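You operate a simulated robot arm through the tools that you are given. There is no shell and no other tool. Be economical: measure what you need, move in short steps, check, and stop when the job is done.

You run a simulated two-armed robot. Do the job below in one go: nothing can be reset, and whatever is moved stays where it is left.

## Task
On the top of the check bench, fold the white cloth in half, so that its two short edges meet.

Only the result counts: the job must be done as asked and must still hold three seconds after the hand-in. Knocking over, shifting, dropping, spilling or breaking anything else fails it. Flat cloth is picked up by pressing the open fingertips on it (5 to 10 N) and closing them slowly along it; thin cloth reads only 2 to 8 mm in the jaws.

## Robot
Two 7-joint arms with two-finger parallel grippers on one trunk, on a base that drives. Base frame: it is fixed to the floor where the robot stands at the start and does not move with it; the origin is under the middle of the robot, x ahead of it, y to its left, z up; the surface under the hand at the start is at about z = 880. Units: mm, degrees, N and s.
The left shoulder is at the start at [70, 163, 1120], the right one opposite. With the tool pointing down near the work surface each hand reaches from about 380 to 880 mm from the robot's upright axis, wherever it stands, measured 20 degrees to its own side. Places, roughly: top of the check bench [700, -200, 900]. Payload 3.43 kg a hand.
Tool frame (each hand has its own): the origin (TCP) lies between the finger pads and is the grasp point; the fingertips stand 34 mm ahead of it; z points along the fingers, y is the line along which they close. The gripper opens to 128 mm. The fingers are 24 mm wide and 12 mm thick; the gripper's body (48 by 130 mm) begins 96 mm behind the TCP.
Orientation is told as [roll, pitch, yaw] about the base's x, y, z axes, in that order, counted from this pose: with the fingers straight down and closing along the base's y, the tool's x points along the base's -x, its y along +y and its z along -z.

## Interface
- The arms move only by the tool jog_arm. It takes "left_rows", "right_rows" or both (then of equal length, played together; a hand with none holds still); each is a list of rows, each an object (a shift or turn left out is 0, a gripper value left out holds the last) with "delta_pos": the shift along the tool's x, y, z in mm, a list of three; "angular": the turn, a rotation vector about the tool's x, y, z in degrees, a list of three. In form: [{"delta_pos": [x, y, z], "angular": [rx, ry, rz]}, ...]. A call has 1 to 8 rows; each row shifts and turns the commanded pose from where the row before left it, along the tool's axes as they then stand. "left_jaw" and "right_jaw" are, for a hand that has rows, the closure in counts, from 0 (fully open) to 255 (shut), set as the call begins (left out, the last holds). Each row takes 0.2 s and may step no farther than 50 mm and 8.6 degrees from the row before; otherwise, or with a gripper value out of range, the whole call is refused. A pose out of reach is approached as far as the arm can. The call stops where the force on the tool passes 40 N (or 10 N more than at its start, if that is more) or the arm is blocked; 0.2 s more then pass. Each finger travels about 153 mm/s and halts on what it meets, pressing with about 38 N; the grip force reading is that of the motor and also rises with nothing between the fingers. The clock runs only during rows and for 0.2 s after the last one: add rows that do not move to give the fingers time. The reply holds the time, the measured pose of the TCP, the force on the tool along the base axes, the opening and the grip force, in the units named above and with some noise, with the torque about the TCP (base axes, N m) and any sound that the robot's microphone picked up.
- Cameras (640 x 400 px; columns grow to the right, rows downward): "scene" is now at [131.8, -0.7, 1340]; the picture's right is [-0.02, -1.00, -0.00], its down [-0.65, 0.01, -0.76] and it looks along [0.76, -0.01, -0.65] (base axes); focal length 214 px, centre (320, 200). "left" rides on the left gripper at [76, 11, -160] in its tool frame; the picture's right is [-0.15, 0.99, 0.00], its down [-0.88, -0.13, -0.46] and it looks along [-0.45, -0.07, 0.89] (tool axes); focal length 234 px, centre (320, 200). "right" rides on the right gripper at [76, -11, -160] in its tool frame; the picture's right is [0.15, 0.99, 0.00], its down [-0.88, 0.13, -0.46] and it looks along [-0.45, 0.07, 0.89] (tool axes); focal length 234 px, centre (320, 200). There is no depth. A picture from a camera that has moved, and an enlarged one, comes with that camera's place and axes in the base frame and with its lens.
- camera(camera): a new picture of that camera. It takes no simulated time.
- slide_trunk(by): slides the trunk up (or, below 0, down) by that many mm; the arms and the scene camera ride with it, the base frame stays. It gives what a move gives, with no picture.
- drive_base(legs): drives the robot by 1 to 6 legs, each [ahead, left, turn to the left] in mm, mm and degrees, along the robot's own axes; the way and the turn of a leg run together, so that a leg with both is an arc; at most 1500 mm and 180 degrees a leg. The arms and the cameras ride along, it lands a little off, and it stops where it bumps. It gives what a move gives.
- turn_head(pan, tilt): turns the head with the scene camera to pan (to the left, within 86 degrees either way) and tilt (down, from -29 to 69), counted from straight ahead of the robot. It gives what a move gives.
- enlarge(camera, box): a new picture of the part [left, top, right, bottom] of that camera's present view, enlarged. It takes no simulated time.
- job_done(): hands the job in; it is judged then, once.

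Go step by step. Nothing tells you exact positions but the pictures and the camera data: compare them with the known pose of the tool, close in by small moves and look again before you grip or let go. The budget is 120 turns and 108 pictures, counting those below and the enlarged ones. Unless the task says otherwise, let go and move clear before handing in, and close with one line.

The tools are called as name(argument=value, ...) on one line, values as JSON. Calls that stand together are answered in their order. jog_arm: Moves the arms, as the interface text tells. Its arguments: {"type":"object","properties":{"left_rows":{"type":"array"},"left_jaw":{"type":"number"},"right_rows":{"type":"array"},"right_jaw":{"type":"number"}},"required":[]} The other tools are called the same way: slide_trunk (by) slides the trunk up or down; drive_base (legs) drives the base; turn_head (pan, tilt) turns the head that bears the scene camera; camera (camera) takes a picture; enlarge (camera, box) takes an enlarged picture of a part of a camera's view; job_done () hands the job in.

At the start:

```text
time: 0.0
left_tool_pos: [590.7, 117.0, 1050.8]
left_orientation: [0.0, 0.1, 0.1]
left_ft_force: [0.2, 0.1, -0.2]
left_moment: [0.0, -0.02, 0.0]
left_grip_width: 128.1
left_gripper_force: 0.1
right_tool_pos: [570.1, -413.5, 1079.9]
right_orientation: [0.0, 0.1, 0.0]
right_ft_force: [0.2, -0.7, -0.2]
right_moment: [-0.02, 0.0, -0.01]
right_grip_width: 128.3
right_gripper_force: 0.0
trunk travel left (down, up): [-600.0, 340.0]
robot x, y, heading: [0.7, -2.7, 0.1]
head pan, tilt: [-1.0, 40.5]
```

scene: 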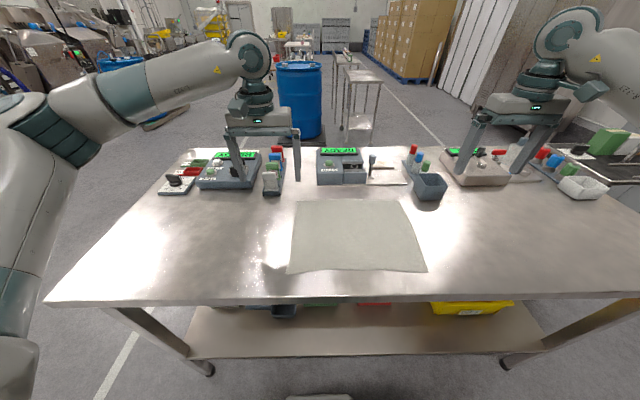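
right: 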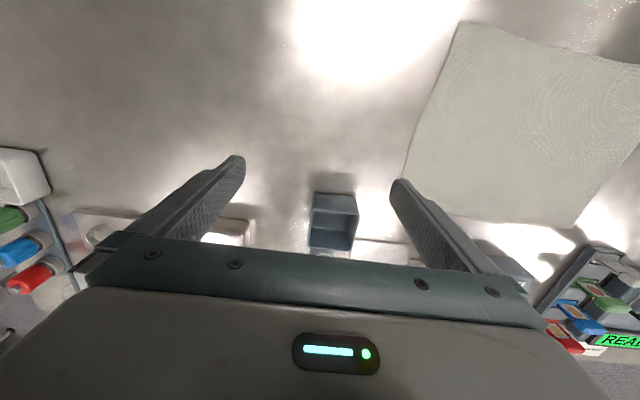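
left: 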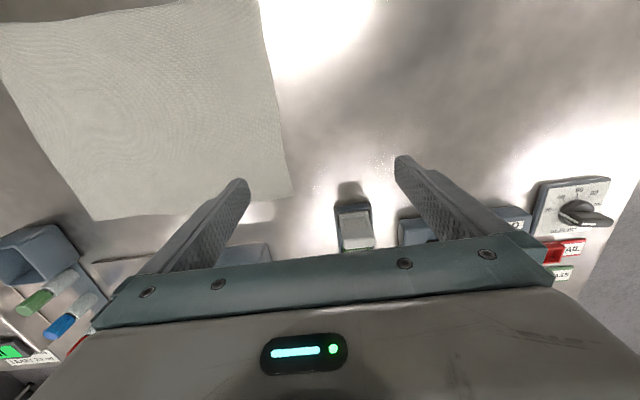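

The white cloth lies at about x 400–670, y −270 to +72, so its short edges are the left and right ones. I plan to grip both corners of the left edge at the same time, so I'll check the base clearance before turning the robot a little to the right.

turn_head(pan=0, tilt=69)

camera(camera="scene")

```text
time: 0.9
left_tool_pos: [591.5, 115.1, 1051.3]
left_orientation: [0.0, 0.1, 0.1]
left_ft_force: [-0.3, -0.3, 0.7]
left_moment: [-0.05, 0.0, -0.04]
left_grip_width: 128.0
left_gripper_force: 0.0
right_tool_pos: [569.5, -415.3, 1078.9]
right_orientation: [0.1, 0.0, 0.0]
right_ft_force: [-0.3, 0.2, 0.4]
right_moment: [0.01, -0.04, 0.0]
right_grip_width: 128.0
right_gripper_force: 0.0
trunk travel left (down, up): [-600.0, 340.0]
robot x, y, heading: [0.8, 2.6, -0.0]
head pan, tilt: [0.0, 68.8]
```

```text
104 pictures are left
camera scene: at [103.1, 0.8, 1304.8], right [0.0, -1.0, 0.0], down [-0.93, 0.0, -0.36], along [0.36, 0.0, -0.93], focal length 214 px, centre (320, 200)
```

scene: 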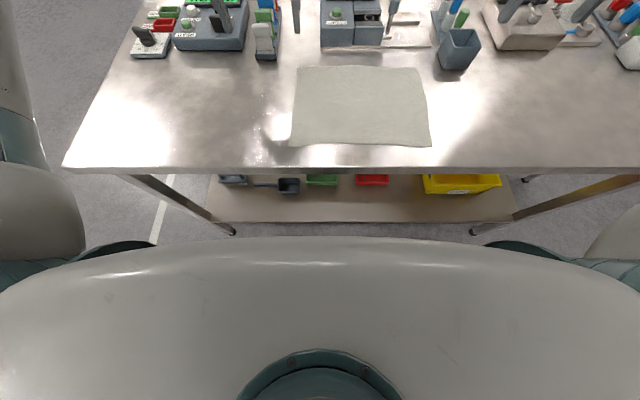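

The base seems clear of the bench. I'll drive about 40 mm back and 80 mm to the left, then turn 20° to the right.

drive_base(legs=[[-40, 0, 0], [0, 80, 0], [0, 0, -20]])

turn_head(pan=10, tilt=52)

camera(camera="scene")

```text
time: 3.5
left_tool_pos: [553.4, -14.9, 1050.3]
left_orientation: [0.0, 0.0, -20.0]
left_ft_force: [0.6, 0.1, -0.5]
left_moment: [0.02, -0.01, -0.02]
left_grip_width: 128.1
left_gripper_force: 0.1
right_tool_pos: [352.0, -506.1, 1079.1]
right_orientation: [0.1, 0.0, -20.2]
right_ft_force: [0.1, -1.2, -0.4]
right_moment: [0.02, -0.02, 0.01]
right_grip_width: 128.0
right_gripper_force: 0.0
trunk travel left (down, up): [-600.0, 340.0]
robot x, y, heading: [-39.2, 74.4, -20.3]
head pan, tilt: [0.0, 68.8]
```

```text
time: 4.3
left_tool_pos: [553.7, -13.4, 1050.2]
left_orientation: [-0.1, 0.0, -20.1]
left_ft_force: [0.7, -0.2, -0.4]
left_moment: [0.03, -0.01, -0.03]
left_grip_width: 128.0
left_gripper_force: 0.0
right_tool_pos: [353.5, -506.9, 1079.4]
right_orientation: [-0.1, 0.0, -20.2]
right_ft_force: [0.2, -0.1, 0.2]
right_moment: [-0.01, 0.01, -0.01]
right_grip_width: 127.8
right_gripper_force: 0.1
trunk travel left (down, up): [-600.0, 340.0]
robot x, y, heading: [-39.2, 78.8, -20.1]
head pan, tilt: [10.0, 52.0]
```

```text
103 pictures are left
camera scene: at [77.8, 49.1, 1323.9], right [-0.18, -0.98, 0.0], down [-0.78, 0.14, -0.61], along [0.61, -0.11, -0.79], focal length 214 px, centre (320, 200)
```

scene: 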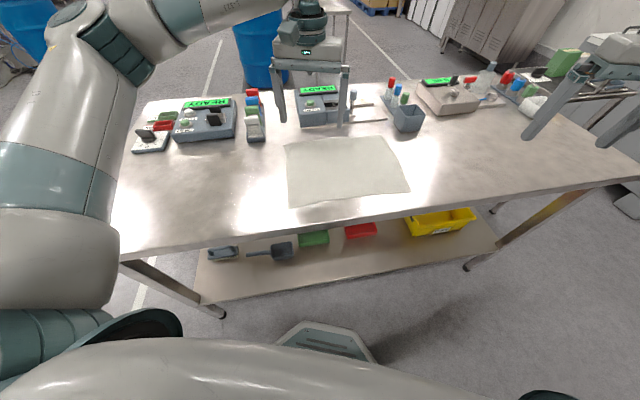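

The base landed as planned. Next I'll turn both hands to yaw 0 and start moving them towards the left edge, with the left hand going to the far corner and the right hand to the near one.

jog_arm(left_rows=[{"angular": [0, 0, -6.7]}, {"angular": [0, 0, -6.7]}, {"angular": [0, 0, -6.7]}, {"delta_pos": [-33, 16, 15]}, {"delta_pos": [-33, 16, 15]}, {"delta_pos": [-33, 16, 15]}, {}], right_rows=[{"angular": [0, 0, -6.7]}, {"angular": [0, 0, -6.7]}, {"angular": [0, 0, -6.7]}, {"delta_pos": [-20, 45, 0]}, {"delta_pos": [-20, 45, 0]}, {"delta_pos": [-20, 45, 0]}, {}], left_jaw=165, right_jaw=165)

camera(camera="left")

camera(camera="scene")

```text
time: 5.9
left_tool_pos: [653.2, 35.3, 1004.2]
left_orientation: [0.1, 0.0, 0.1]
left_ft_force: [0.1, -0.1, -0.6]
left_moment: [0.0, -0.03, -0.04]
left_grip_width: 45.2
left_gripper_force: 0.0
right_tool_pos: [407.6, -375.1, 1081.3]
right_orientation: [0.1, 0.0, 0.0]
right_ft_force: [0.0, -0.6, 0.5]
right_moment: [0.01, 0.0, 0.01]
right_grip_width: 45.3
right_gripper_force: 0.0
trunk travel left (down, up): [-600.0, 340.0]
robot x, y, heading: [-39.4, 80.4, -20.0]
head pan, tilt: [10.0, 52.0]
```

```text
102 pictures are left
camera left: at [577.2, 45.8, 1165.5], right [0.14, 0.99, 0.0], down [0.88, -0.13, 0.46], along [0.45, -0.07, -0.89], focal length 234 px, centre (320, 200)
```

left: 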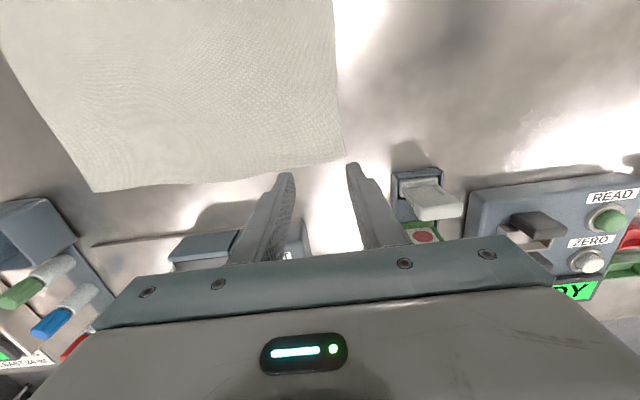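

```text
101 pictures are left
camera scene: at [76.6, 48.1, 1324.1], right [-0.18, -0.98, 0.0], down [-0.78, 0.14, -0.62], along [0.61, -0.11, -0.79], focal length 214 px, centre (320, 200)
```

scene: 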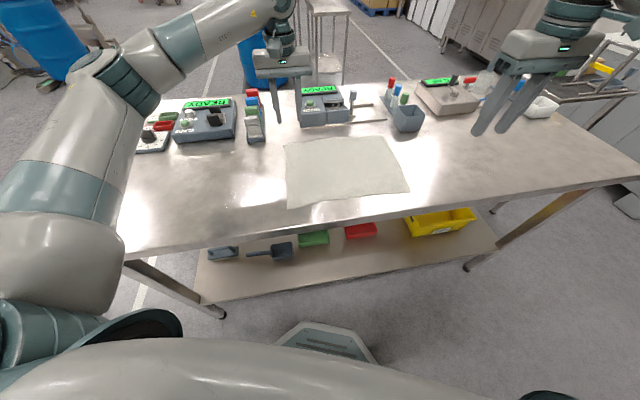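

Corner A is at about (663, 63). I'll move the left hand down over it and bring the right hand across towards corner B.

jog_arm(left_rows=[{"delta_pos": [7, 2, 30]}, {"delta_pos": [8, 2, 30]}, {}, {}, {}, {}, {}, {}], right_rows=[{"delta_pos": [-4, 45, 0]}, {"delta_pos": [-4, 45, 0]}, {"delta_pos": [-4, 45, 10]}, {"delta_pos": [-4, 45, 10]}, {"delta_pos": [-4, 45, 10]}, {"delta_pos": [-4, 45, 10]}, {"delta_pos": [-4, 45, 10]}, {}], left_jaw=183, right_jaw=183)

camera(camera="left")

camera(camera="right")

camera(camera="scene")

```text
time: 7.7
left_tool_pos: [639.5, 36.0, 945.0]
left_orientation: [0.1, 0.1, 0.1]
left_ft_force: [-0.5, 0.0, -0.4]
left_moment: [0.02, 0.03, 0.01]
left_grip_width: 36.1
left_gripper_force: 0.0
right_tool_pos: [438.1, -58.6, 1028.5]
right_orientation: [0.1, 0.0, 0.0]
right_ft_force: [0.1, -1.1, 0.0]
right_moment: [0.01, 0.02, 0.0]
right_grip_width: 36.0
right_gripper_force: 0.0
trunk travel left (down, up): [-600.0, 340.0]
robot x, y, heading: [-38.9, 81.0, -20.0]
head pan, tilt: [10.0, 52.0]
```

```text
100 pictures are left
camera left: at [563.9, 47.4, 1105.4], right [0.15, 0.99, 0.0], down [0.88, -0.13, 0.46], along [0.45, -0.07, -0.89], focal length 234 px, centre (320, 200)
```

left: 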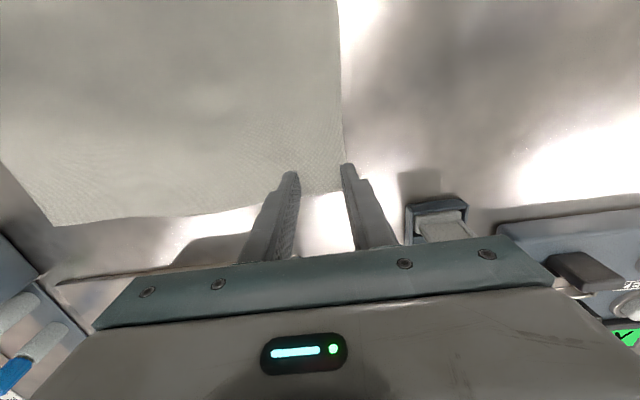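

```text
99 pictures are left
camera right: at [362.3, -69.5, 1189.6], right [-0.15, 0.99, 0.0], down [0.88, 0.13, 0.46], along [0.45, 0.07, -0.89], focal length 234 px, centre (320, 200)
```

right: 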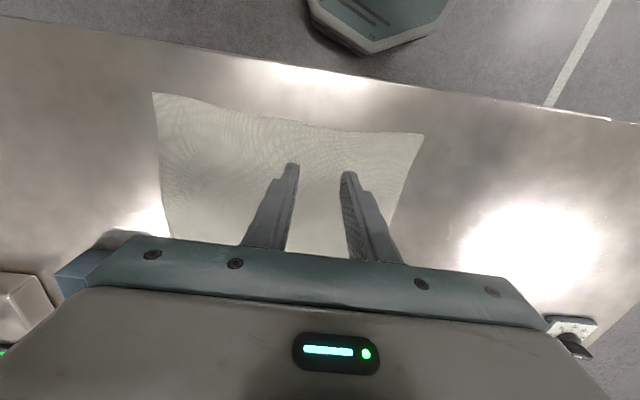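

```text
98 pictures are left
camera scene: at [77.5, 48.0, 1324.0], right [-0.18, -0.98, 0.0], down [-0.78, 0.14, -0.62], along [0.61, -0.11, -0.79], focal length 214 px, centre (320, 200)
```

scene: 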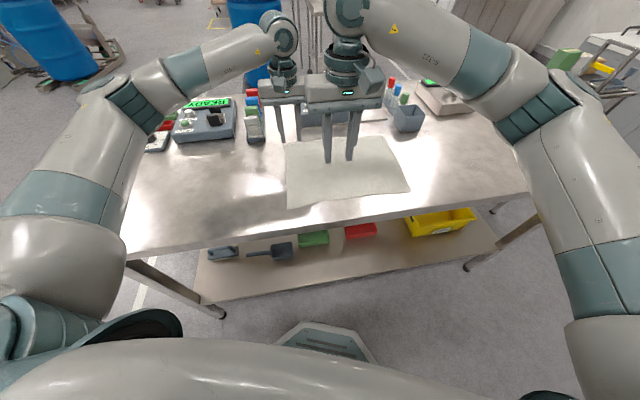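

The arms stay well apart and corner B is at about (406, 73). I'll bring the right hand over it.

jog_arm(left_rows=[{"delta_pos": [2, 3, 12]}, {}, {}, {}, {}], right_rows=[{"delta_pos": [2, 36, 10]}, {"delta_pos": [2, 36, 30]}, {"delta_pos": [2, 36, 30]}, {"delta_pos": [0, 0, 15]}, {}])

camera(camera="right")

camera(camera="scene")

```text
time: 8.9
left_tool_pos: [637.8, 41.0, 933.5]
left_orientation: [0.0, 0.1, 0.1]
left_ft_force: [-0.2, 0.3, 0.0]
left_moment: [-0.01, 0.0, -0.03]
left_grip_width: 36.0
left_gripper_force: 0.1
right_tool_pos: [435.4, 51.8, 945.1]
right_orientation: [0.0, 0.1, 0.1]
right_ft_force: [0.1, 0.2, -0.6]
right_moment: [0.0, -0.02, 0.03]
right_grip_width: 36.3
right_gripper_force: 0.0
trunk travel left (down, up): [-600.0, 340.0]
robot x, y, heading: [-40.4, 79.9, -20.4]
head pan, tilt: [10.0, 52.0]
```

```text
97 pictures are left
camera right: at [359.6, 39.2, 1104.9], right [-0.15, 0.99, 0.0], down [0.88, 0.13, 0.46], along [0.45, 0.07, -0.89], focal length 234 px, centre (320, 200)
```

right: 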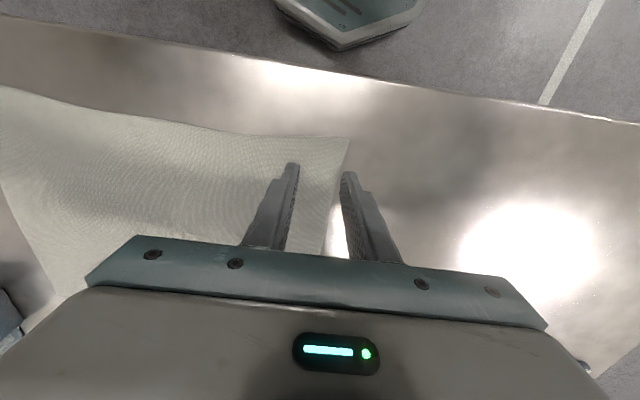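

```text
96 pictures are left
camera scene: at [77.8, 49.6, 1324.0], right [-0.18, -0.98, 0.0], down [-0.78, 0.14, -0.62], along [0.61, -0.11, -0.79], focal length 214 px, centre (320, 200)
```

scene: 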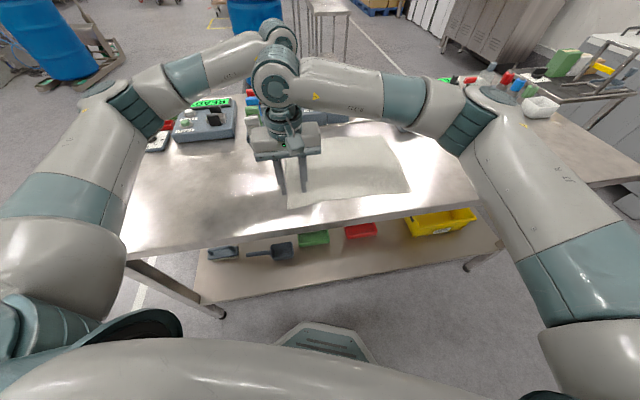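

Both hands straddle the edge. I'll lower them step by step until they touch.

jog_arm(left_rows=[{"delta_pos": [0, 0, 6]}, {"delta_pos": [0, 0, 6]}, {"delta_pos": [0, 0, 2]}, {}], right_rows=[{"delta_pos": [2, -6, 10]}, {"delta_pos": [0, 0, 10]}, {"delta_pos": [0, 0, 5]}, {}])

```text
time: 9.9
left_tool_pos: [637.3, 39.6, 919.9]
left_orientation: [0.0, 0.0, 0.1]
left_ft_force: [0.3, 0.0, 0.0]
left_moment: [-0.01, 0.02, -0.01]
left_grip_width: 36.0
left_gripper_force: 0.1
right_tool_pos: [432.9, 45.9, 918.8]
right_orientation: [-0.1, 0.0, 0.0]
right_ft_force: [-0.5, -0.3, -0.3]
right_moment: [-0.01, 0.0, -0.03]
right_grip_width: 36.0
right_gripper_force: 0.1
trunk travel left (down, up): [-600.0, 340.0]
robot x, y, heading: [-36.1, 77.2, -20.2]
head pan, tilt: [10.0, 52.0]
```

jog_arm(left_rows=[{"delta_pos": [0, 0, 2]}, {"delta_pos": [0, 0, 2]}, {}], right_rows=[{"delta_pos": [0, 0, 2]}, {"delta_pos": [0, 0, 1]}, {}])

```text
time: 10.7
left_tool_pos: [637.0, 41.3, 916.3]
left_orientation: [0.0, 0.0, 0.1]
left_ft_force: [0.4, -0.2, -0.5]
left_moment: [0.0, -0.01, 0.03]
left_grip_width: 35.9
left_gripper_force: 0.1
right_tool_pos: [430.7, 45.0, 915.5]
right_orientation: [0.0, 0.0, 0.0]
right_ft_force: [0.2, 0.6, 0.1]
right_moment: [-0.03, 0.02, 0.0]
right_grip_width: 36.2
right_gripper_force: 0.0
trunk travel left (down, up): [-600.0, 340.0]
robot x, y, heading: [-41.2, 76.7, -20.3]
head pan, tilt: [10.0, 52.0]
```

jog_arm(left_rows=[{"delta_pos": [0, 0, 1]}, {"delta_pos": [0, 0, 1]}, {}], right_rows=[{"delta_pos": [0, 0, 1]}, {"delta_pos": [0, 0, 1]}, {}])

```text
time: 11.5
left_tool_pos: [637.1, 41.3, 915.0]
left_orientation: [0.0, -0.1, 0.1]
left_ft_force: [1.2, 0.2, 4.9]
left_moment: [0.07, -0.03, 0.01]
left_grip_width: 36.3
left_gripper_force: 0.1
right_tool_pos: [432.7, 45.6, 915.2]
right_orientation: [0.0, -0.1, 0.1]
right_ft_force: [-0.6, -1.0, 9.5]
right_moment: [0.0, 0.09, 0.03]
right_grip_width: 36.0
right_gripper_force: 0.0
trunk travel left (down, up): [-600.0, 340.0]
robot x, y, heading: [-40.1, 71.9, -20.2]
head pan, tilt: [10.0, 52.0]
```

Both hands touch the cloth at about 5 and 9 N. I'll now close the fingers in small steps.

jog_arm(left_rows=[{"delta_pos": [0, 0, 0.4]}], right_rows=[{}], left_jaw=200, right_jaw=200)

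jog_arm(left_rows=[{}], right_rows=[{}], left_jaw=215, right_jaw=215)

jog_arm(left_rows=[{}], right_rows=[{}], left_jaw=230, right_jaw=230)

camera(camera="left")

camera(camera="right")

```text
time: 11.9
left_tool_pos: [636.3, 39.7, 915.5]
left_orientation: [0.0, -0.1, 0.0]
left_ft_force: [0.7, 0.4, 9.5]
left_moment: [0.1, -0.05, 0.0]
left_grip_width: 27.4
left_gripper_force: 0.1
right_tool_pos: [432.0, 45.7, 916.2]
right_orientation: [0.0, 0.0, -0.1]
right_ft_force: [1.2, 0.8, 9.4]
right_moment: [0.0, 0.0, 0.01]
right_grip_width: 26.8
right_gripper_force: 0.1
trunk travel left (down, up): [-600.0, 340.0]
robot x, y, heading: [-39.9, 77.1, -19.9]
head pan, tilt: [10.0, 52.0]
```

```text
time: 12.3
left_tool_pos: [635.5, 39.7, 914.4]
left_orientation: [0.0, -0.1, 0.1]
left_ft_force: [-0.6, 0.5, 10.7]
left_moment: [0.02, -0.05, -0.03]
left_grip_width: 20.0
left_gripper_force: 0.0
right_tool_pos: [431.9, 45.6, 915.5]
right_orientation: [0.0, -0.1, 0.0]
right_ft_force: [1.6, 1.5, 11.3]
right_moment: [0.03, 0.0, 0.0]
right_grip_width: 19.9
right_gripper_force: 0.1
trunk travel left (down, up): [-600.0, 340.0]
robot x, y, heading: [-36.0, 75.7, -20.0]
head pan, tilt: [10.0, 52.0]
```

```text
time: 12.7
left_tool_pos: [636.3, 39.6, 917.0]
left_orientation: [0.0, 0.0, 0.0]
left_ft_force: [-1.6, 0.0, 13.4]
left_moment: [0.03, 0.03, -0.01]
left_grip_width: 14.3
left_gripper_force: 1.8
right_tool_pos: [432.9, 45.8, 915.2]
right_orientation: [0.0, -0.1, 0.0]
right_ft_force: [1.1, -0.2, 9.5]
right_moment: [0.02, 0.02, 0.02]
right_grip_width: 14.7
right_gripper_force: 1.0
trunk travel left (down, up): [-600.0, 340.0]
robot x, y, heading: [-38.3, 77.6, -20.0]
head pan, tilt: [10.0, 52.0]
```

```text
95 pictures are left
camera left: at [559.9, 50.8, 1075.3], right [0.15, 0.99, 0.0], down [0.88, -0.13, 0.46], along [0.45, -0.07, -0.89], focal length 234 px, centre (320, 200)
```

left: 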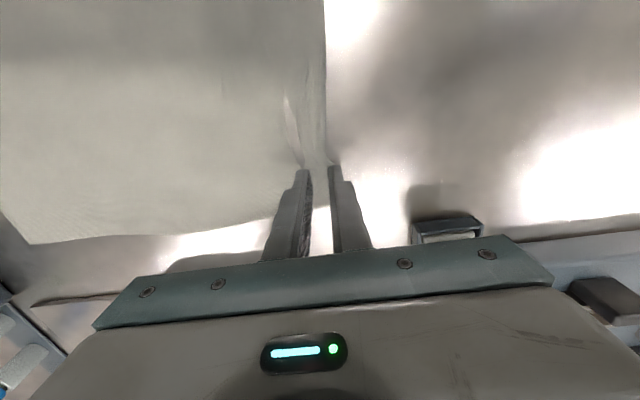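

```text
94 pictures are left
camera right: at [355.8, 33.7, 1076.4], right [-0.15, 0.99, 0.0], down [0.88, 0.13, 0.46], along [0.45, 0.07, -0.89], focal length 234 px, centre (320, 200)
```

right: 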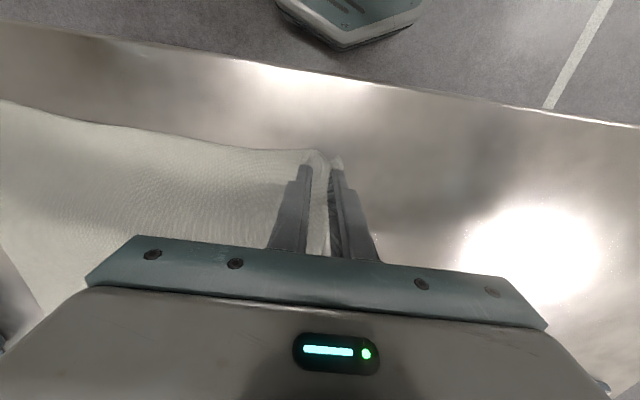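

Ridges are rising right at the edge in both jaws, so I'll close them the rest of the way.

jog_arm(left_rows=[{}], right_rows=[{}], left_jaw=243, right_jaw=243)

jog_arm(left_rows=[{}, {}], right_rows=[{}, {}], left_jaw=255, right_jaw=255)

jog_arm(left_rows=[{"delta_pos": [0, 0, -5]}, {"delta_pos": [0, -4, -10]}, {"delta_pos": [0, -6, -10]}, {}], right_rows=[{"delta_pos": [0, 0, -5]}, {"delta_pos": [0, -4, -10]}, {"delta_pos": [0, -6, -10]}, {}])

camera(camera="left")

camera(camera="right")

camera(camera="scene")

```text
time: 13.1
left_tool_pos: [636.2, 39.9, 915.8]
left_orientation: [0.0, 0.0, 0.1]
left_ft_force: [-4.0, -0.8, 13.1]
left_moment: [0.03, 0.05, 0.01]
left_grip_width: 5.8
left_gripper_force: 0.1
right_tool_pos: [432.3, 44.5, 915.6]
right_orientation: [0.0, -0.1, 0.1]
right_ft_force: [2.9, 0.5, 9.6]
right_moment: [0.03, -0.08, 0.01]
right_grip_width: 7.7
right_gripper_force: 38.1
trunk travel left (down, up): [-600.0, 340.0]
robot x, y, heading: [-38.3, 81.4, -20.1]
head pan, tilt: [10.0, 52.0]
```

```text
time: 13.7
left_tool_pos: [634.9, 40.4, 915.0]
left_orientation: [-0.1, -0.1, 0.0]
left_ft_force: [-3.6, 0.3, 15.2]
left_moment: [0.03, 0.16, 0.0]
left_grip_width: 1.9
left_gripper_force: 36.7
right_tool_pos: [431.1, 45.8, 915.9]
right_orientation: [0.0, -0.1, 0.0]
right_ft_force: [4.6, 0.1, 8.8]
right_moment: [0.02, -0.08, 0.0]
right_grip_width: 7.5
right_gripper_force: 37.6
trunk travel left (down, up): [-600.0, 340.0]
robot x, y, heading: [-38.9, 75.1, -20.2]
head pan, tilt: [10.0, 52.0]
```

```text
time: 14.7
left_tool_pos: [636.2, 31.1, 938.2]
left_orientation: [0.0, 0.1, 0.1]
left_ft_force: [-4.2, 0.8, 0.1]
left_moment: [0.01, 0.13, 0.04]
left_grip_width: 2.0
left_gripper_force: 36.5
right_tool_pos: [432.7, 34.7, 939.1]
right_orientation: [0.0, -0.1, 0.0]
right_ft_force: [4.1, -0.3, 0.0]
right_moment: [-0.01, -0.17, 0.0]
right_grip_width: 7.4
right_gripper_force: 38.0
trunk travel left (down, up): [-600.0, 340.0]
robot x, y, heading: [-38.7, 80.3, -19.9]
head pan, tilt: [10.0, 52.0]
```

```text
93 pictures are left
camera left: at [561.7, 42.1, 1098.1], right [0.14, 0.99, 0.0], down [0.88, -0.13, 0.46], along [0.45, -0.07, -0.89], focal length 234 px, centre (320, 200)
```

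left: 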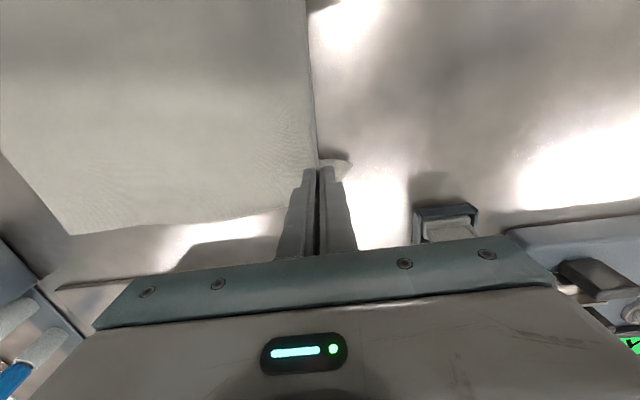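

```text
92 pictures are left
camera right: at [356.9, 24.3, 1100.1], right [-0.15, 0.99, 0.0], down [0.88, 0.13, 0.46], along [0.45, 0.07, -0.89], focal length 234 px, centre (320, 200)
```

right: 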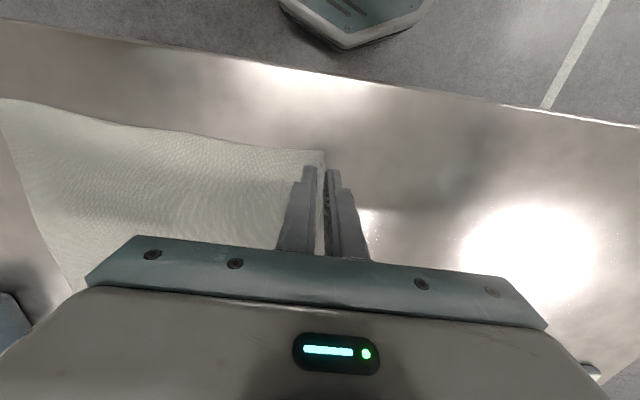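

```text
91 pictures are left
camera scene: at [77.9, 49.8, 1324.0], right [-0.18, -0.98, 0.0], down [-0.78, 0.14, -0.62], along [0.61, -0.11, -0.79], focal length 214 px, centre (320, 200)
```

scene: 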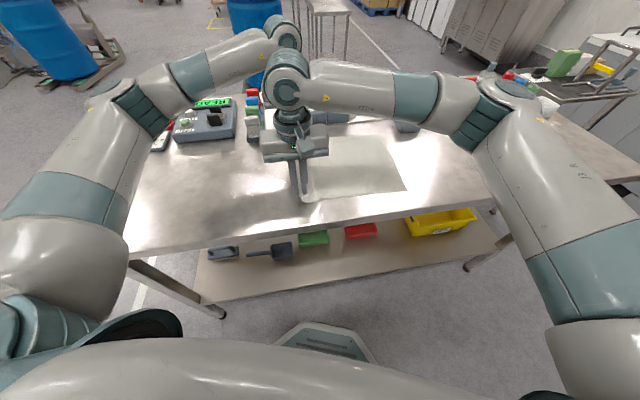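

Both corners are held and the edge is taut between the hands. I'll carry it up and over towards the right in an arc.

jog_arm(left_rows=[{"delta_pos": [0, -8, -20]}, {"delta_pos": [0, -12, -20]}, {"delta_pos": [0, -20, -20]}, {"delta_pos": [0, -25, -18]}, {"delta_pos": [0, -30, -12]}, {"delta_pos": [0, -30, -8]}, {"delta_pos": [0, -30, 0]}, {}], right_rows=[{"delta_pos": [0, -8, -20]}, {"delta_pos": [0, -12, -20]}, {"delta_pos": [0, -20, -20]}, {"delta_pos": [0, -25, -18]}, {"delta_pos": [0, -30, -12]}, {"delta_pos": [0, -30, -8]}, {"delta_pos": [0, -30, 0]}, {}])

camera(camera="scene")

camera(camera="left")

camera(camera="right")

```text
time: 16.5
left_tool_pos: [635.0, -124.2, 1036.3]
left_orientation: [-0.1, 0.0, 0.2]
left_ft_force: [-1.8, -0.2, -0.1]
left_moment: [0.01, 0.06, 0.0]
left_grip_width: 1.9
left_gripper_force: 36.2
right_tool_pos: [434.0, -115.4, 1037.2]
right_orientation: [-0.1, 0.0, 0.1]
right_ft_force: [1.1, 0.3, 0.6]
right_moment: [-0.02, -0.09, 0.01]
right_grip_width: 6.7
right_gripper_force: 37.6
trunk travel left (down, up): [-600.0, 340.0]
robot x, y, heading: [-42.8, 79.2, -20.2]
head pan, tilt: [10.0, 52.0]
```

```text
90 pictures are left
camera scene: at [78.1, 50.9, 1324.0], right [-0.17, -0.98, 0.0], down [-0.78, 0.14, -0.62], along [0.61, -0.11, -0.79], focal length 214 px, centre (320, 200)
```

scene: 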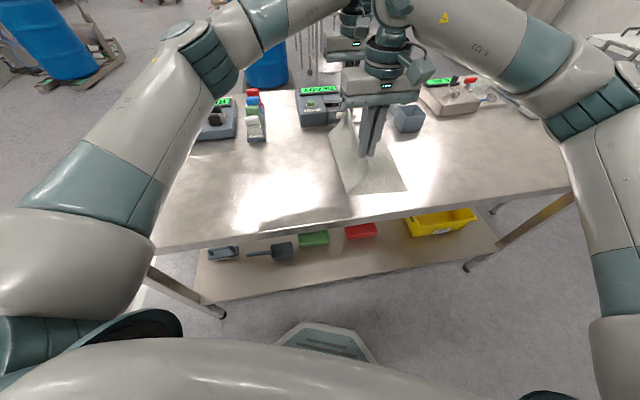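

```text
89 pictures are left
camera left: at [559.6, -113.6, 1196.0], right [0.14, 0.99, 0.0], down [0.88, -0.13, 0.46], along [0.45, -0.07, -0.89], focal length 234 px, centre (320, 200)
```

left: 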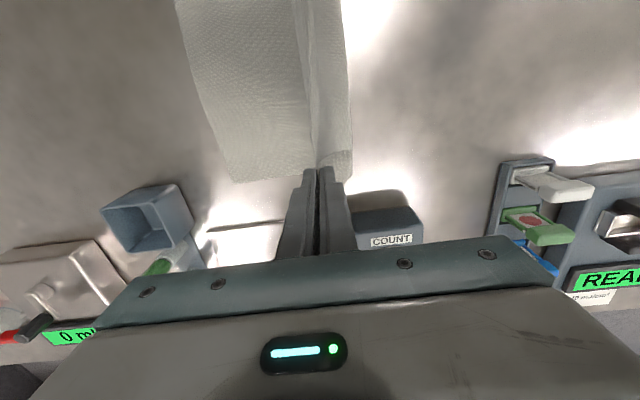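

```text
88 pictures are left
camera right: at [358.2, -128.4, 1198.1], right [-0.15, 0.99, 0.0], down [0.88, 0.13, 0.46], along [0.45, 0.07, -0.89], focal length 234 px, centre (320, 200)
```

right: 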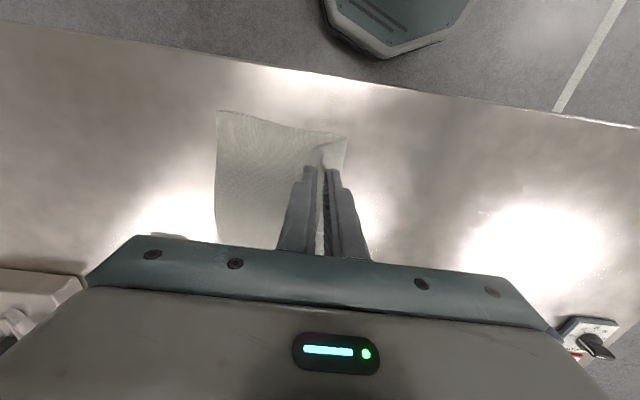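

The fold is hanging nicely, and the target right edge measures about y −256. I'll tilt the hands 24° so the fingers point back to the left, then keep moving and lower them.

jog_arm(left_rows=[{"delta_pos": [0, -25, 0], "angular": [-8, 0, 0]}, {"delta_pos": [0, -25, 0], "angular": [-8, 0, 0]}, {"delta_pos": [0, -25, 0], "angular": [-8, 0, 0]}, {"delta_pos": [0, -20, 8]}, {"delta_pos": [0, -20, 8]}, {"delta_pos": [0, -20, 8]}, {}], right_rows=[{"delta_pos": [0, -27, 0], "angular": [-8, 0, 0]}, {"delta_pos": [0, -27, 0], "angular": [-8, 0, 0]}, {"delta_pos": [0, -27, 0], "angular": [-8, 0, 0]}, {"delta_pos": [0, -20, 8]}, {"delta_pos": [0, -20, 8]}, {"delta_pos": [0, -20, 8]}, {}])

camera(camera="scene")

camera(camera="left")

camera(camera="right")

```text
time: 18.1
left_tool_pos: [625.6, -181.4, 1001.7]
left_orientation: [23.9, 0.0, 0.1]
left_ft_force: [-3.8, -1.4, -1.2]
left_moment: [-0.1, 0.12, 0.04]
left_grip_width: 2.0
left_gripper_force: 36.6
left hand out of reach, approached as far as the arm can: row 3, 4, 5, 6
right_tool_pos: [434.1, -243.9, 979.4]
right_orientation: [24.1, 0.0, 0.0]
right_ft_force: [4.3, 2.0, 0.1]
right_moment: [0.05, -0.14, -0.14]
right_grip_width: 1.6
right_gripper_force: 36.3
trunk travel left (down, up): [-600.0, 340.0]
robot x, y, heading: [-42.0, 79.7, -20.4]
head pan, tilt: [10.0, 52.0]
```

```text
87 pictures are left
camera scene: at [78.0, 50.0, 1324.0], right [-0.17, -0.98, 0.0], down [-0.78, 0.14, -0.62], along [0.61, -0.11, -0.79], focal length 214 px, centre (320, 200)
```

scene: 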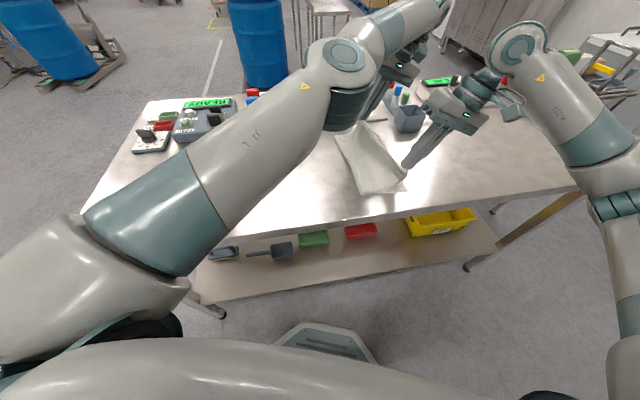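

```text
86 pictures are left
camera left: at [551.8, -236.7, 1151.6], right [0.15, 0.9, 0.4], down [0.88, -0.3, 0.36], along [0.45, 0.3, -0.84], focal length 234 px, centre (320, 200)
```

left: 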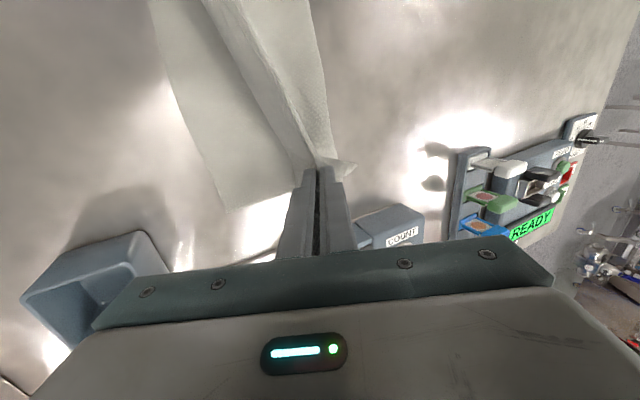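

```text
85 pictures are left
camera right: at [359.2, -320.7, 1122.1], right [-0.15, 0.9, 0.4], down [0.88, -0.07, 0.47], along [0.45, 0.42, -0.79], focal length 234 px, centre (320, 200)
```

right: 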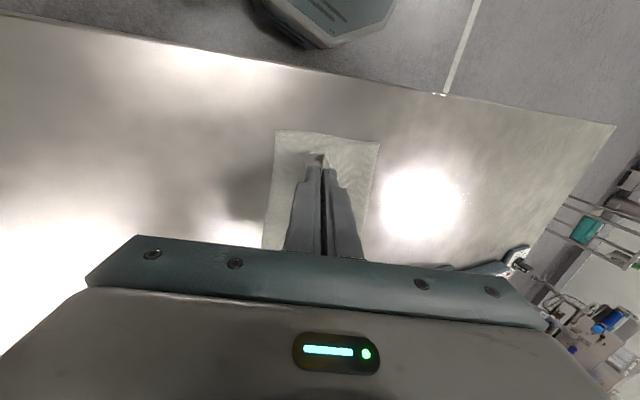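

The left arm has hit its reach limit with this tilt. I'll bring the right hand level with it and drive the base about 80 mm along the bench, so both hands carry the edge to the right together.

jog_arm(right_rows=[{"delta_pos": [0, 22, 3]}, {"delta_pos": [0, 22, 3]}, {"delta_pos": [0, 22, 3]}, {}])

drive_base(legs=[[25, -70, 0]])

jog_arm(left_rows=[{}], right_rows=[{}])

camera(camera="scene")

camera(camera="left")

camera(camera="right")

```text
time: 19.1
left_tool_pos: [626.2, -183.0, 1000.8]
left_orientation: [24.0, -0.1, 0.1]
left_ft_force: [-0.5, -0.6, -0.1]
left_moment: [-0.04, 0.0, 0.02]
left_grip_width: 1.7
left_gripper_force: 37.0
right_tool_pos: [433.5, -180.2, 996.1]
right_orientation: [24.0, 0.0, 0.0]
right_ft_force: [-0.2, 0.5, -0.6]
right_moment: [0.0, -0.02, 0.0]
right_grip_width: 1.6
right_gripper_force: 36.7
trunk travel left (down, up): [-600.0, 340.0]
robot x, y, heading: [-40.0, 76.4, -20.1]
head pan, tilt: [10.0, 52.0]
```

```text
time: 20.2
left_tool_pos: [624.9, -258.0, 1001.0]
left_orientation: [24.0, 0.0, 0.0]
left_ft_force: [0.0, -1.2, -0.5]
left_moment: [0.01, 0.02, -0.02]
left_grip_width: 2.0
left_gripper_force: 36.3
right_tool_pos: [430.5, -255.1, 997.4]
right_orientation: [24.1, -0.1, 0.0]
right_ft_force: [0.0, 0.0, 0.5]
right_moment: [0.03, -0.02, -0.02]
right_grip_width: 1.6
right_gripper_force: 36.9
trunk travel left (down, up): [-600.0, 340.0]
robot x, y, heading: [-42.2, 6.8, -20.2]
head pan, tilt: [10.0, 52.0]
```

```text
time: 20.6
left_tool_pos: [624.8, -254.9, 1001.1]
left_orientation: [24.0, 0.1, 0.0]
left_ft_force: [-1.1, 1.5, 0.5]
left_moment: [-0.03, -0.02, -0.01]
left_grip_width: 1.9
left_gripper_force: 36.8
right_tool_pos: [432.3, -251.7, 996.0]
right_orientation: [24.0, 0.0, 0.1]
right_ft_force: [0.9, 0.6, -0.2]
right_moment: [-0.04, -0.03, 0.01]
right_grip_width: 1.4
right_gripper_force: 36.5
trunk travel left (down, up): [-600.0, 340.0]
robot x, y, heading: [-43.9, 7.5, -20.0]
head pan, tilt: [10.0, 52.0]
```

```text
84 pictures are left
camera scene: at [76.8, -22.7, 1324.1], right [-0.18, -0.98, 0.0], down [-0.78, 0.14, -0.62], along [0.61, -0.11, -0.79], focal length 214 px, centre (320, 200)
```

scene: 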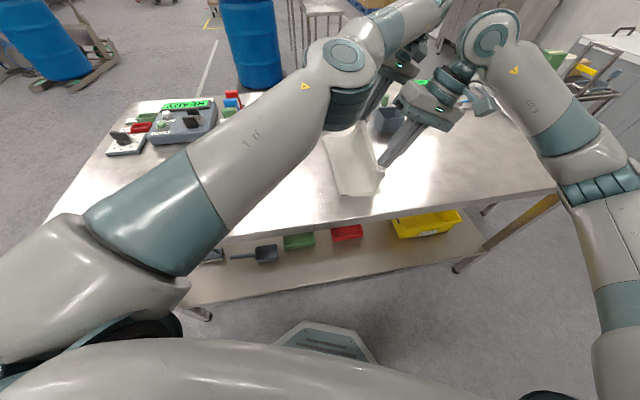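

```text
83 pictures are left
camera left: at [550.4, -309.9, 1152.1], right [0.15, 0.9, 0.4], down [0.88, -0.3, 0.36], along [0.45, 0.3, -0.84], focal length 234 px, centre (320, 200)
```

left: 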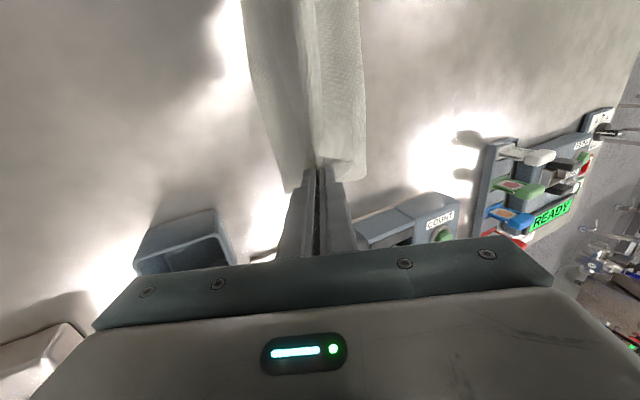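

```text
82 pictures are left
camera right: at [356.2, -328.4, 1140.2], right [-0.15, 0.9, 0.4], down [0.88, -0.07, 0.47], along [0.45, 0.42, -0.79], focal length 234 px, centre (320, 200)
```

right: 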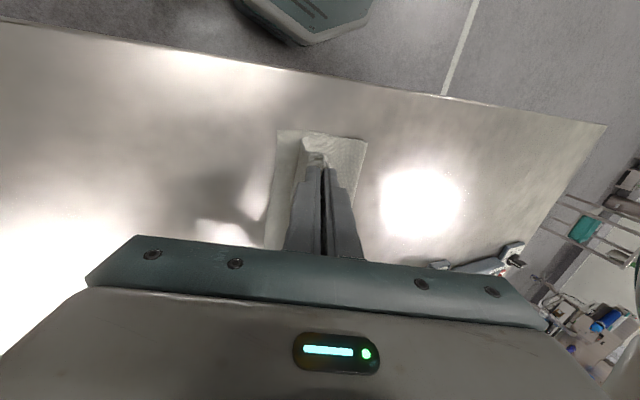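

The lower right edge sits at y −257 over x 412–665, and the fingertips are at about y −240. I'll lower both hands towards it and correct x a little.

jog_arm(left_rows=[{"delta_pos": [-4, -12, 16.6]}, {"delta_pos": [-4, -12, 16.6]}, {"delta_pos": [-4, -12, 16.6]}, {}], right_rows=[{"delta_pos": [-2, -12, 16]}, {"delta_pos": [-2, -12, 16]}, {"delta_pos": [-2, -12, 16]}, {}])

camera(camera="left")

camera(camera="right")

```text
time: 21.6
left_tool_pos: [628.5, -259.6, 960.1]
left_orientation: [23.8, -0.1, -0.1]
left_ft_force: [-1.2, -0.3, 0.1]
left_moment: [-0.05, -0.04, 0.02]
left_grip_width: 1.8
left_gripper_force: 36.5
left hand out of reach, approached as far as the arm can: row 1, 2
right_tool_pos: [437.9, -267.8, 938.0]
right_orientation: [24.0, 0.0, -0.1]
right_ft_force: [0.0, -0.5, -0.1]
right_moment: [0.02, 0.0, -0.03]
right_grip_width: 1.7
right_gripper_force: 36.5
trunk travel left (down, up): [-600.0, 340.0]
robot x, y, heading: [-38.6, 4.9, -20.1]
head pan, tilt: [10.0, 52.0]
```

```text
81 pictures are left
camera left: at [552.3, -314.8, 1111.2], right [0.15, 0.9, 0.4], down [0.88, -0.3, 0.37], along [0.45, 0.3, -0.84], focal length 234 px, centre (320, 200)
```

left: 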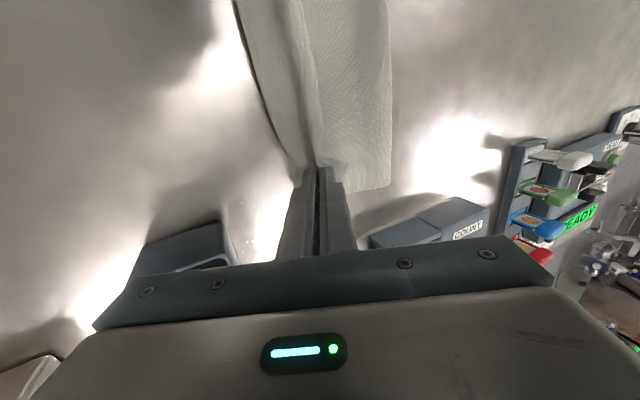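

```text
80 pictures are left
camera right: at [361.6, -343.4, 1080.7], right [-0.15, 0.9, 0.4], down [0.88, -0.07, 0.47], along [0.45, 0.42, -0.79], focal length 234 px, centre (320, 200)
```

right: 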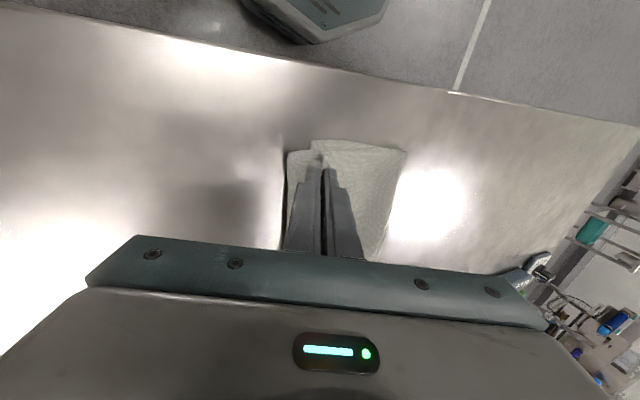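

The left arm is at its limit again, so I'll take 12° of tilt out of it and lower both hands nearly to the surface.

jog_arm(left_rows=[{"angular": [6, 0, 0]}, {"angular": [6, 0, 0]}, {"delta_pos": [-3, -3, 13]}, {"delta_pos": [-3, -3, 12]}, {"delta_pos": [-3, -2, 12]}, {}], right_rows=[{}, {}, {"delta_pos": [0, -2, 5]}, {"delta_pos": [0, -2, 5]}, {"delta_pos": [0, -1, 5]}, {}])

camera(camera="left")

camera(camera="right")

camera(camera="scene")

```text
time: 23.0
left_tool_pos: [636.8, -262.4, 921.8]
left_orientation: [12.0, -0.1, 0.0]
left_ft_force: [-4.8, 0.6, 1.6]
left_moment: [0.05, 0.16, 0.01]
left_grip_width: 2.0
left_gripper_force: 36.6
right_tool_pos: [438.0, -266.0, 923.3]
right_orientation: [24.0, -0.1, -0.1]
right_ft_force: [4.2, -0.2, 5.0]
right_moment: [0.04, -0.14, -0.11]
right_grip_width: 1.6
right_gripper_force: 36.2
trunk travel left (down, up): [-600.0, 340.0]
robot x, y, heading: [-39.3, 7.8, -20.0]
head pan, tilt: [10.0, 52.0]
```

```text
79 pictures are left
camera left: at [562.1, -285.2, 1080.2], right [0.15, 0.97, 0.2], down [0.88, -0.22, 0.42], along [0.45, 0.12, -0.88], focal length 234 px, centre (320, 200)
```

left: 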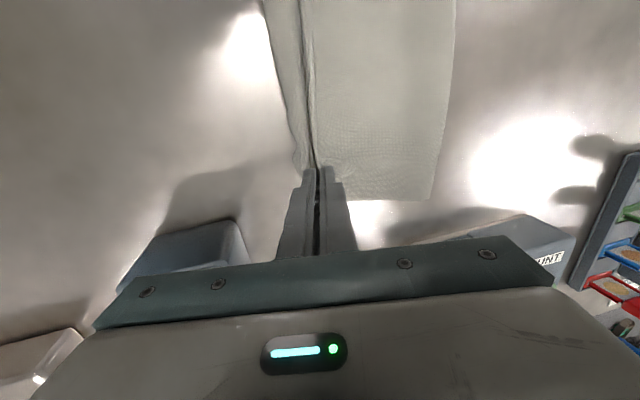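

```text
78 pictures are left
camera right: at [361.6, -341.0, 1065.7], right [-0.15, 0.9, 0.4], down [0.88, -0.07, 0.47], along [0.45, 0.42, -0.79], focal length 234 px, centre (320, 200)
```

right: 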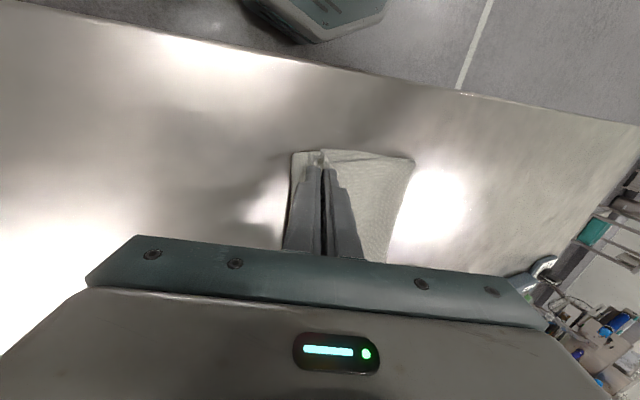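

```text
77 pictures are left
camera scene: at [76.1, -24.0, 1324.1], right [-0.18, -0.98, 0.0], down [-0.78, 0.14, -0.62], along [0.61, -0.11, -0.79], focal length 214 px, centre (320, 200)
```

scene: 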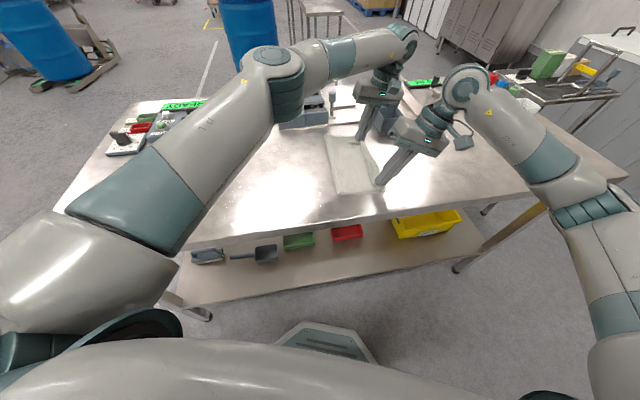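

I need to see where the lower layer's edge lies relative to the fingers, so I'll enlarge both wrist views.

enlarge(camera="left", box=[220, 0, 460, 220])

enlarge(camera="right", box=[240, 120, 440, 260])

```text
1.82 times, centred on (340, 110) of left
camera zoom: at [562.1, -285.2, 1080.2], right [0.15, 0.97, 0.2], down [0.88, -0.22, 0.42], along [0.45, 0.12, -0.88], focal length 426 px, centre (284, 364)
```

zoom: 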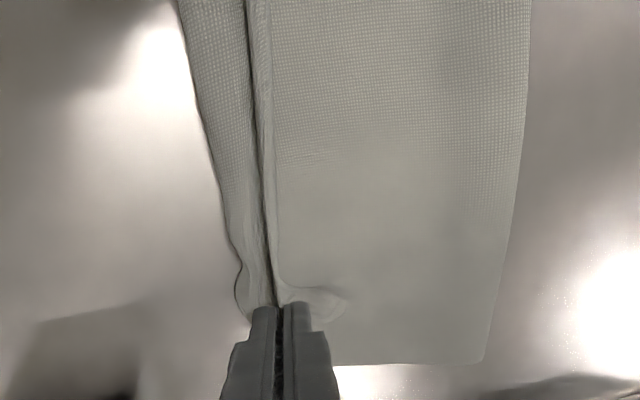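

```text
2.86 times, centred on (340, 190) of right
camera zoom: at [361.6, -341.0, 1065.7], right [-0.15, 0.9, 0.4], down [0.88, -0.07, 0.47], along [0.45, 0.42, -0.79], focal length 669 px, centre (263, 229)
```

zoom: 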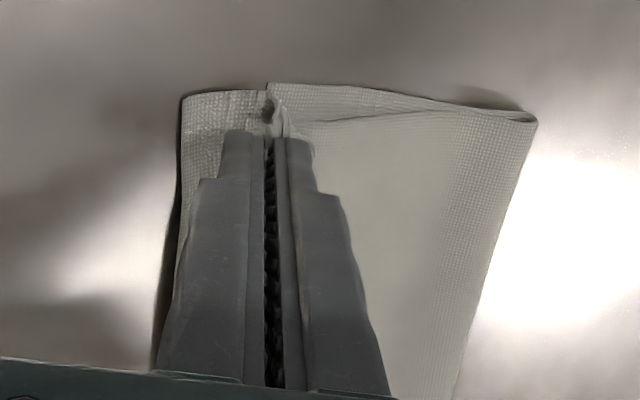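

The strip outside the fingers looks like the held layer's own flap. It overhangs the lower edge (y −257) by about 18 mm, so I'll lift slightly, shift both hands 18 mm left and set them down.

jog_arm(left_rows=[{"delta_pos": [0, 1.2, -6]}, {"delta_pos": [0, 8.8, 1.9]}, {"delta_pos": [0, 8.8, 1.9]}, {}], right_rows=[{"delta_pos": [0, 2.4, -5.5]}, {"delta_pos": [0, 8.2, 3.6]}, {"delta_pos": [0, 8.2, 3.6]}, {}])

enlarge(camera="left", box=[220, 0, 460, 220])

enlarge(camera="right", box=[240, 120, 440, 260])

```text
time: 24.0
left_tool_pos: [639.7, -245.0, 927.1]
left_orientation: [12.0, -0.1, 0.0]
left_ft_force: [-5.7, 0.1, 0.2]
left_moment: [0.05, 0.16, 0.02]
left_grip_width: 1.7
left_gripper_force: 36.3
right_tool_pos: [438.3, -249.0, 928.6]
right_orientation: [24.0, 0.0, -0.1]
right_ft_force: [6.6, -0.9, 0.8]
right_moment: [0.0, -0.21, -0.11]
right_grip_width: 1.7
right_gripper_force: 36.0
trunk travel left (down, up): [-600.0, 340.0]
robot x, y, heading: [-42.3, 0.7, -20.1]
head pan, tilt: [10.0, 52.0]
```

```text
1.82 times, centred on (340, 110) of left
camera zoom: at [563.9, -267.8, 1086.5], right [0.15, 0.97, 0.21], down [0.88, -0.22, 0.42], along [0.45, 0.12, -0.88], focal length 426 px, centre (284, 364)
```

zoom: 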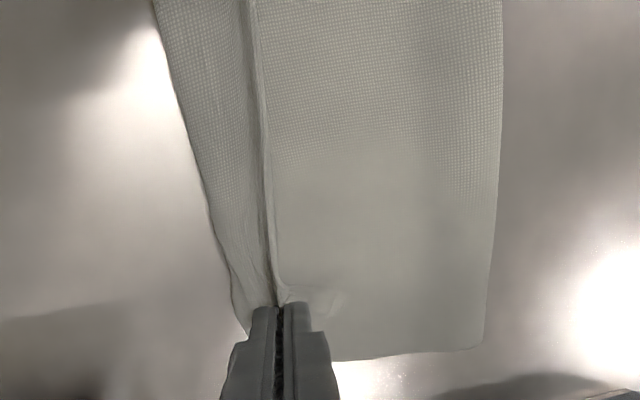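

```text
2.86 times, centred on (340, 190) of right
camera zoom: at [361.6, -324.9, 1071.5], right [-0.15, 0.9, 0.4], down [0.88, -0.07, 0.47], along [0.45, 0.42, -0.79], focal length 669 px, centre (263, 229)
```

zoom: 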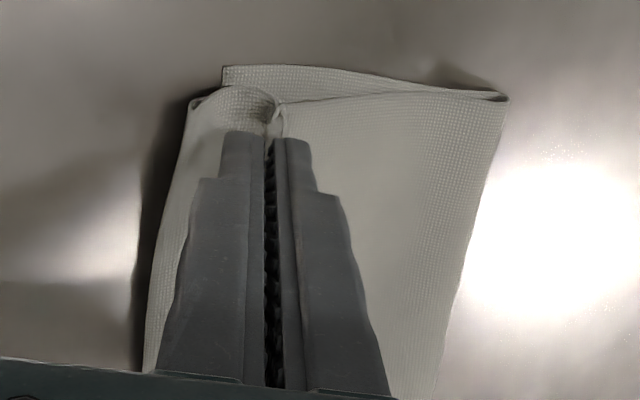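

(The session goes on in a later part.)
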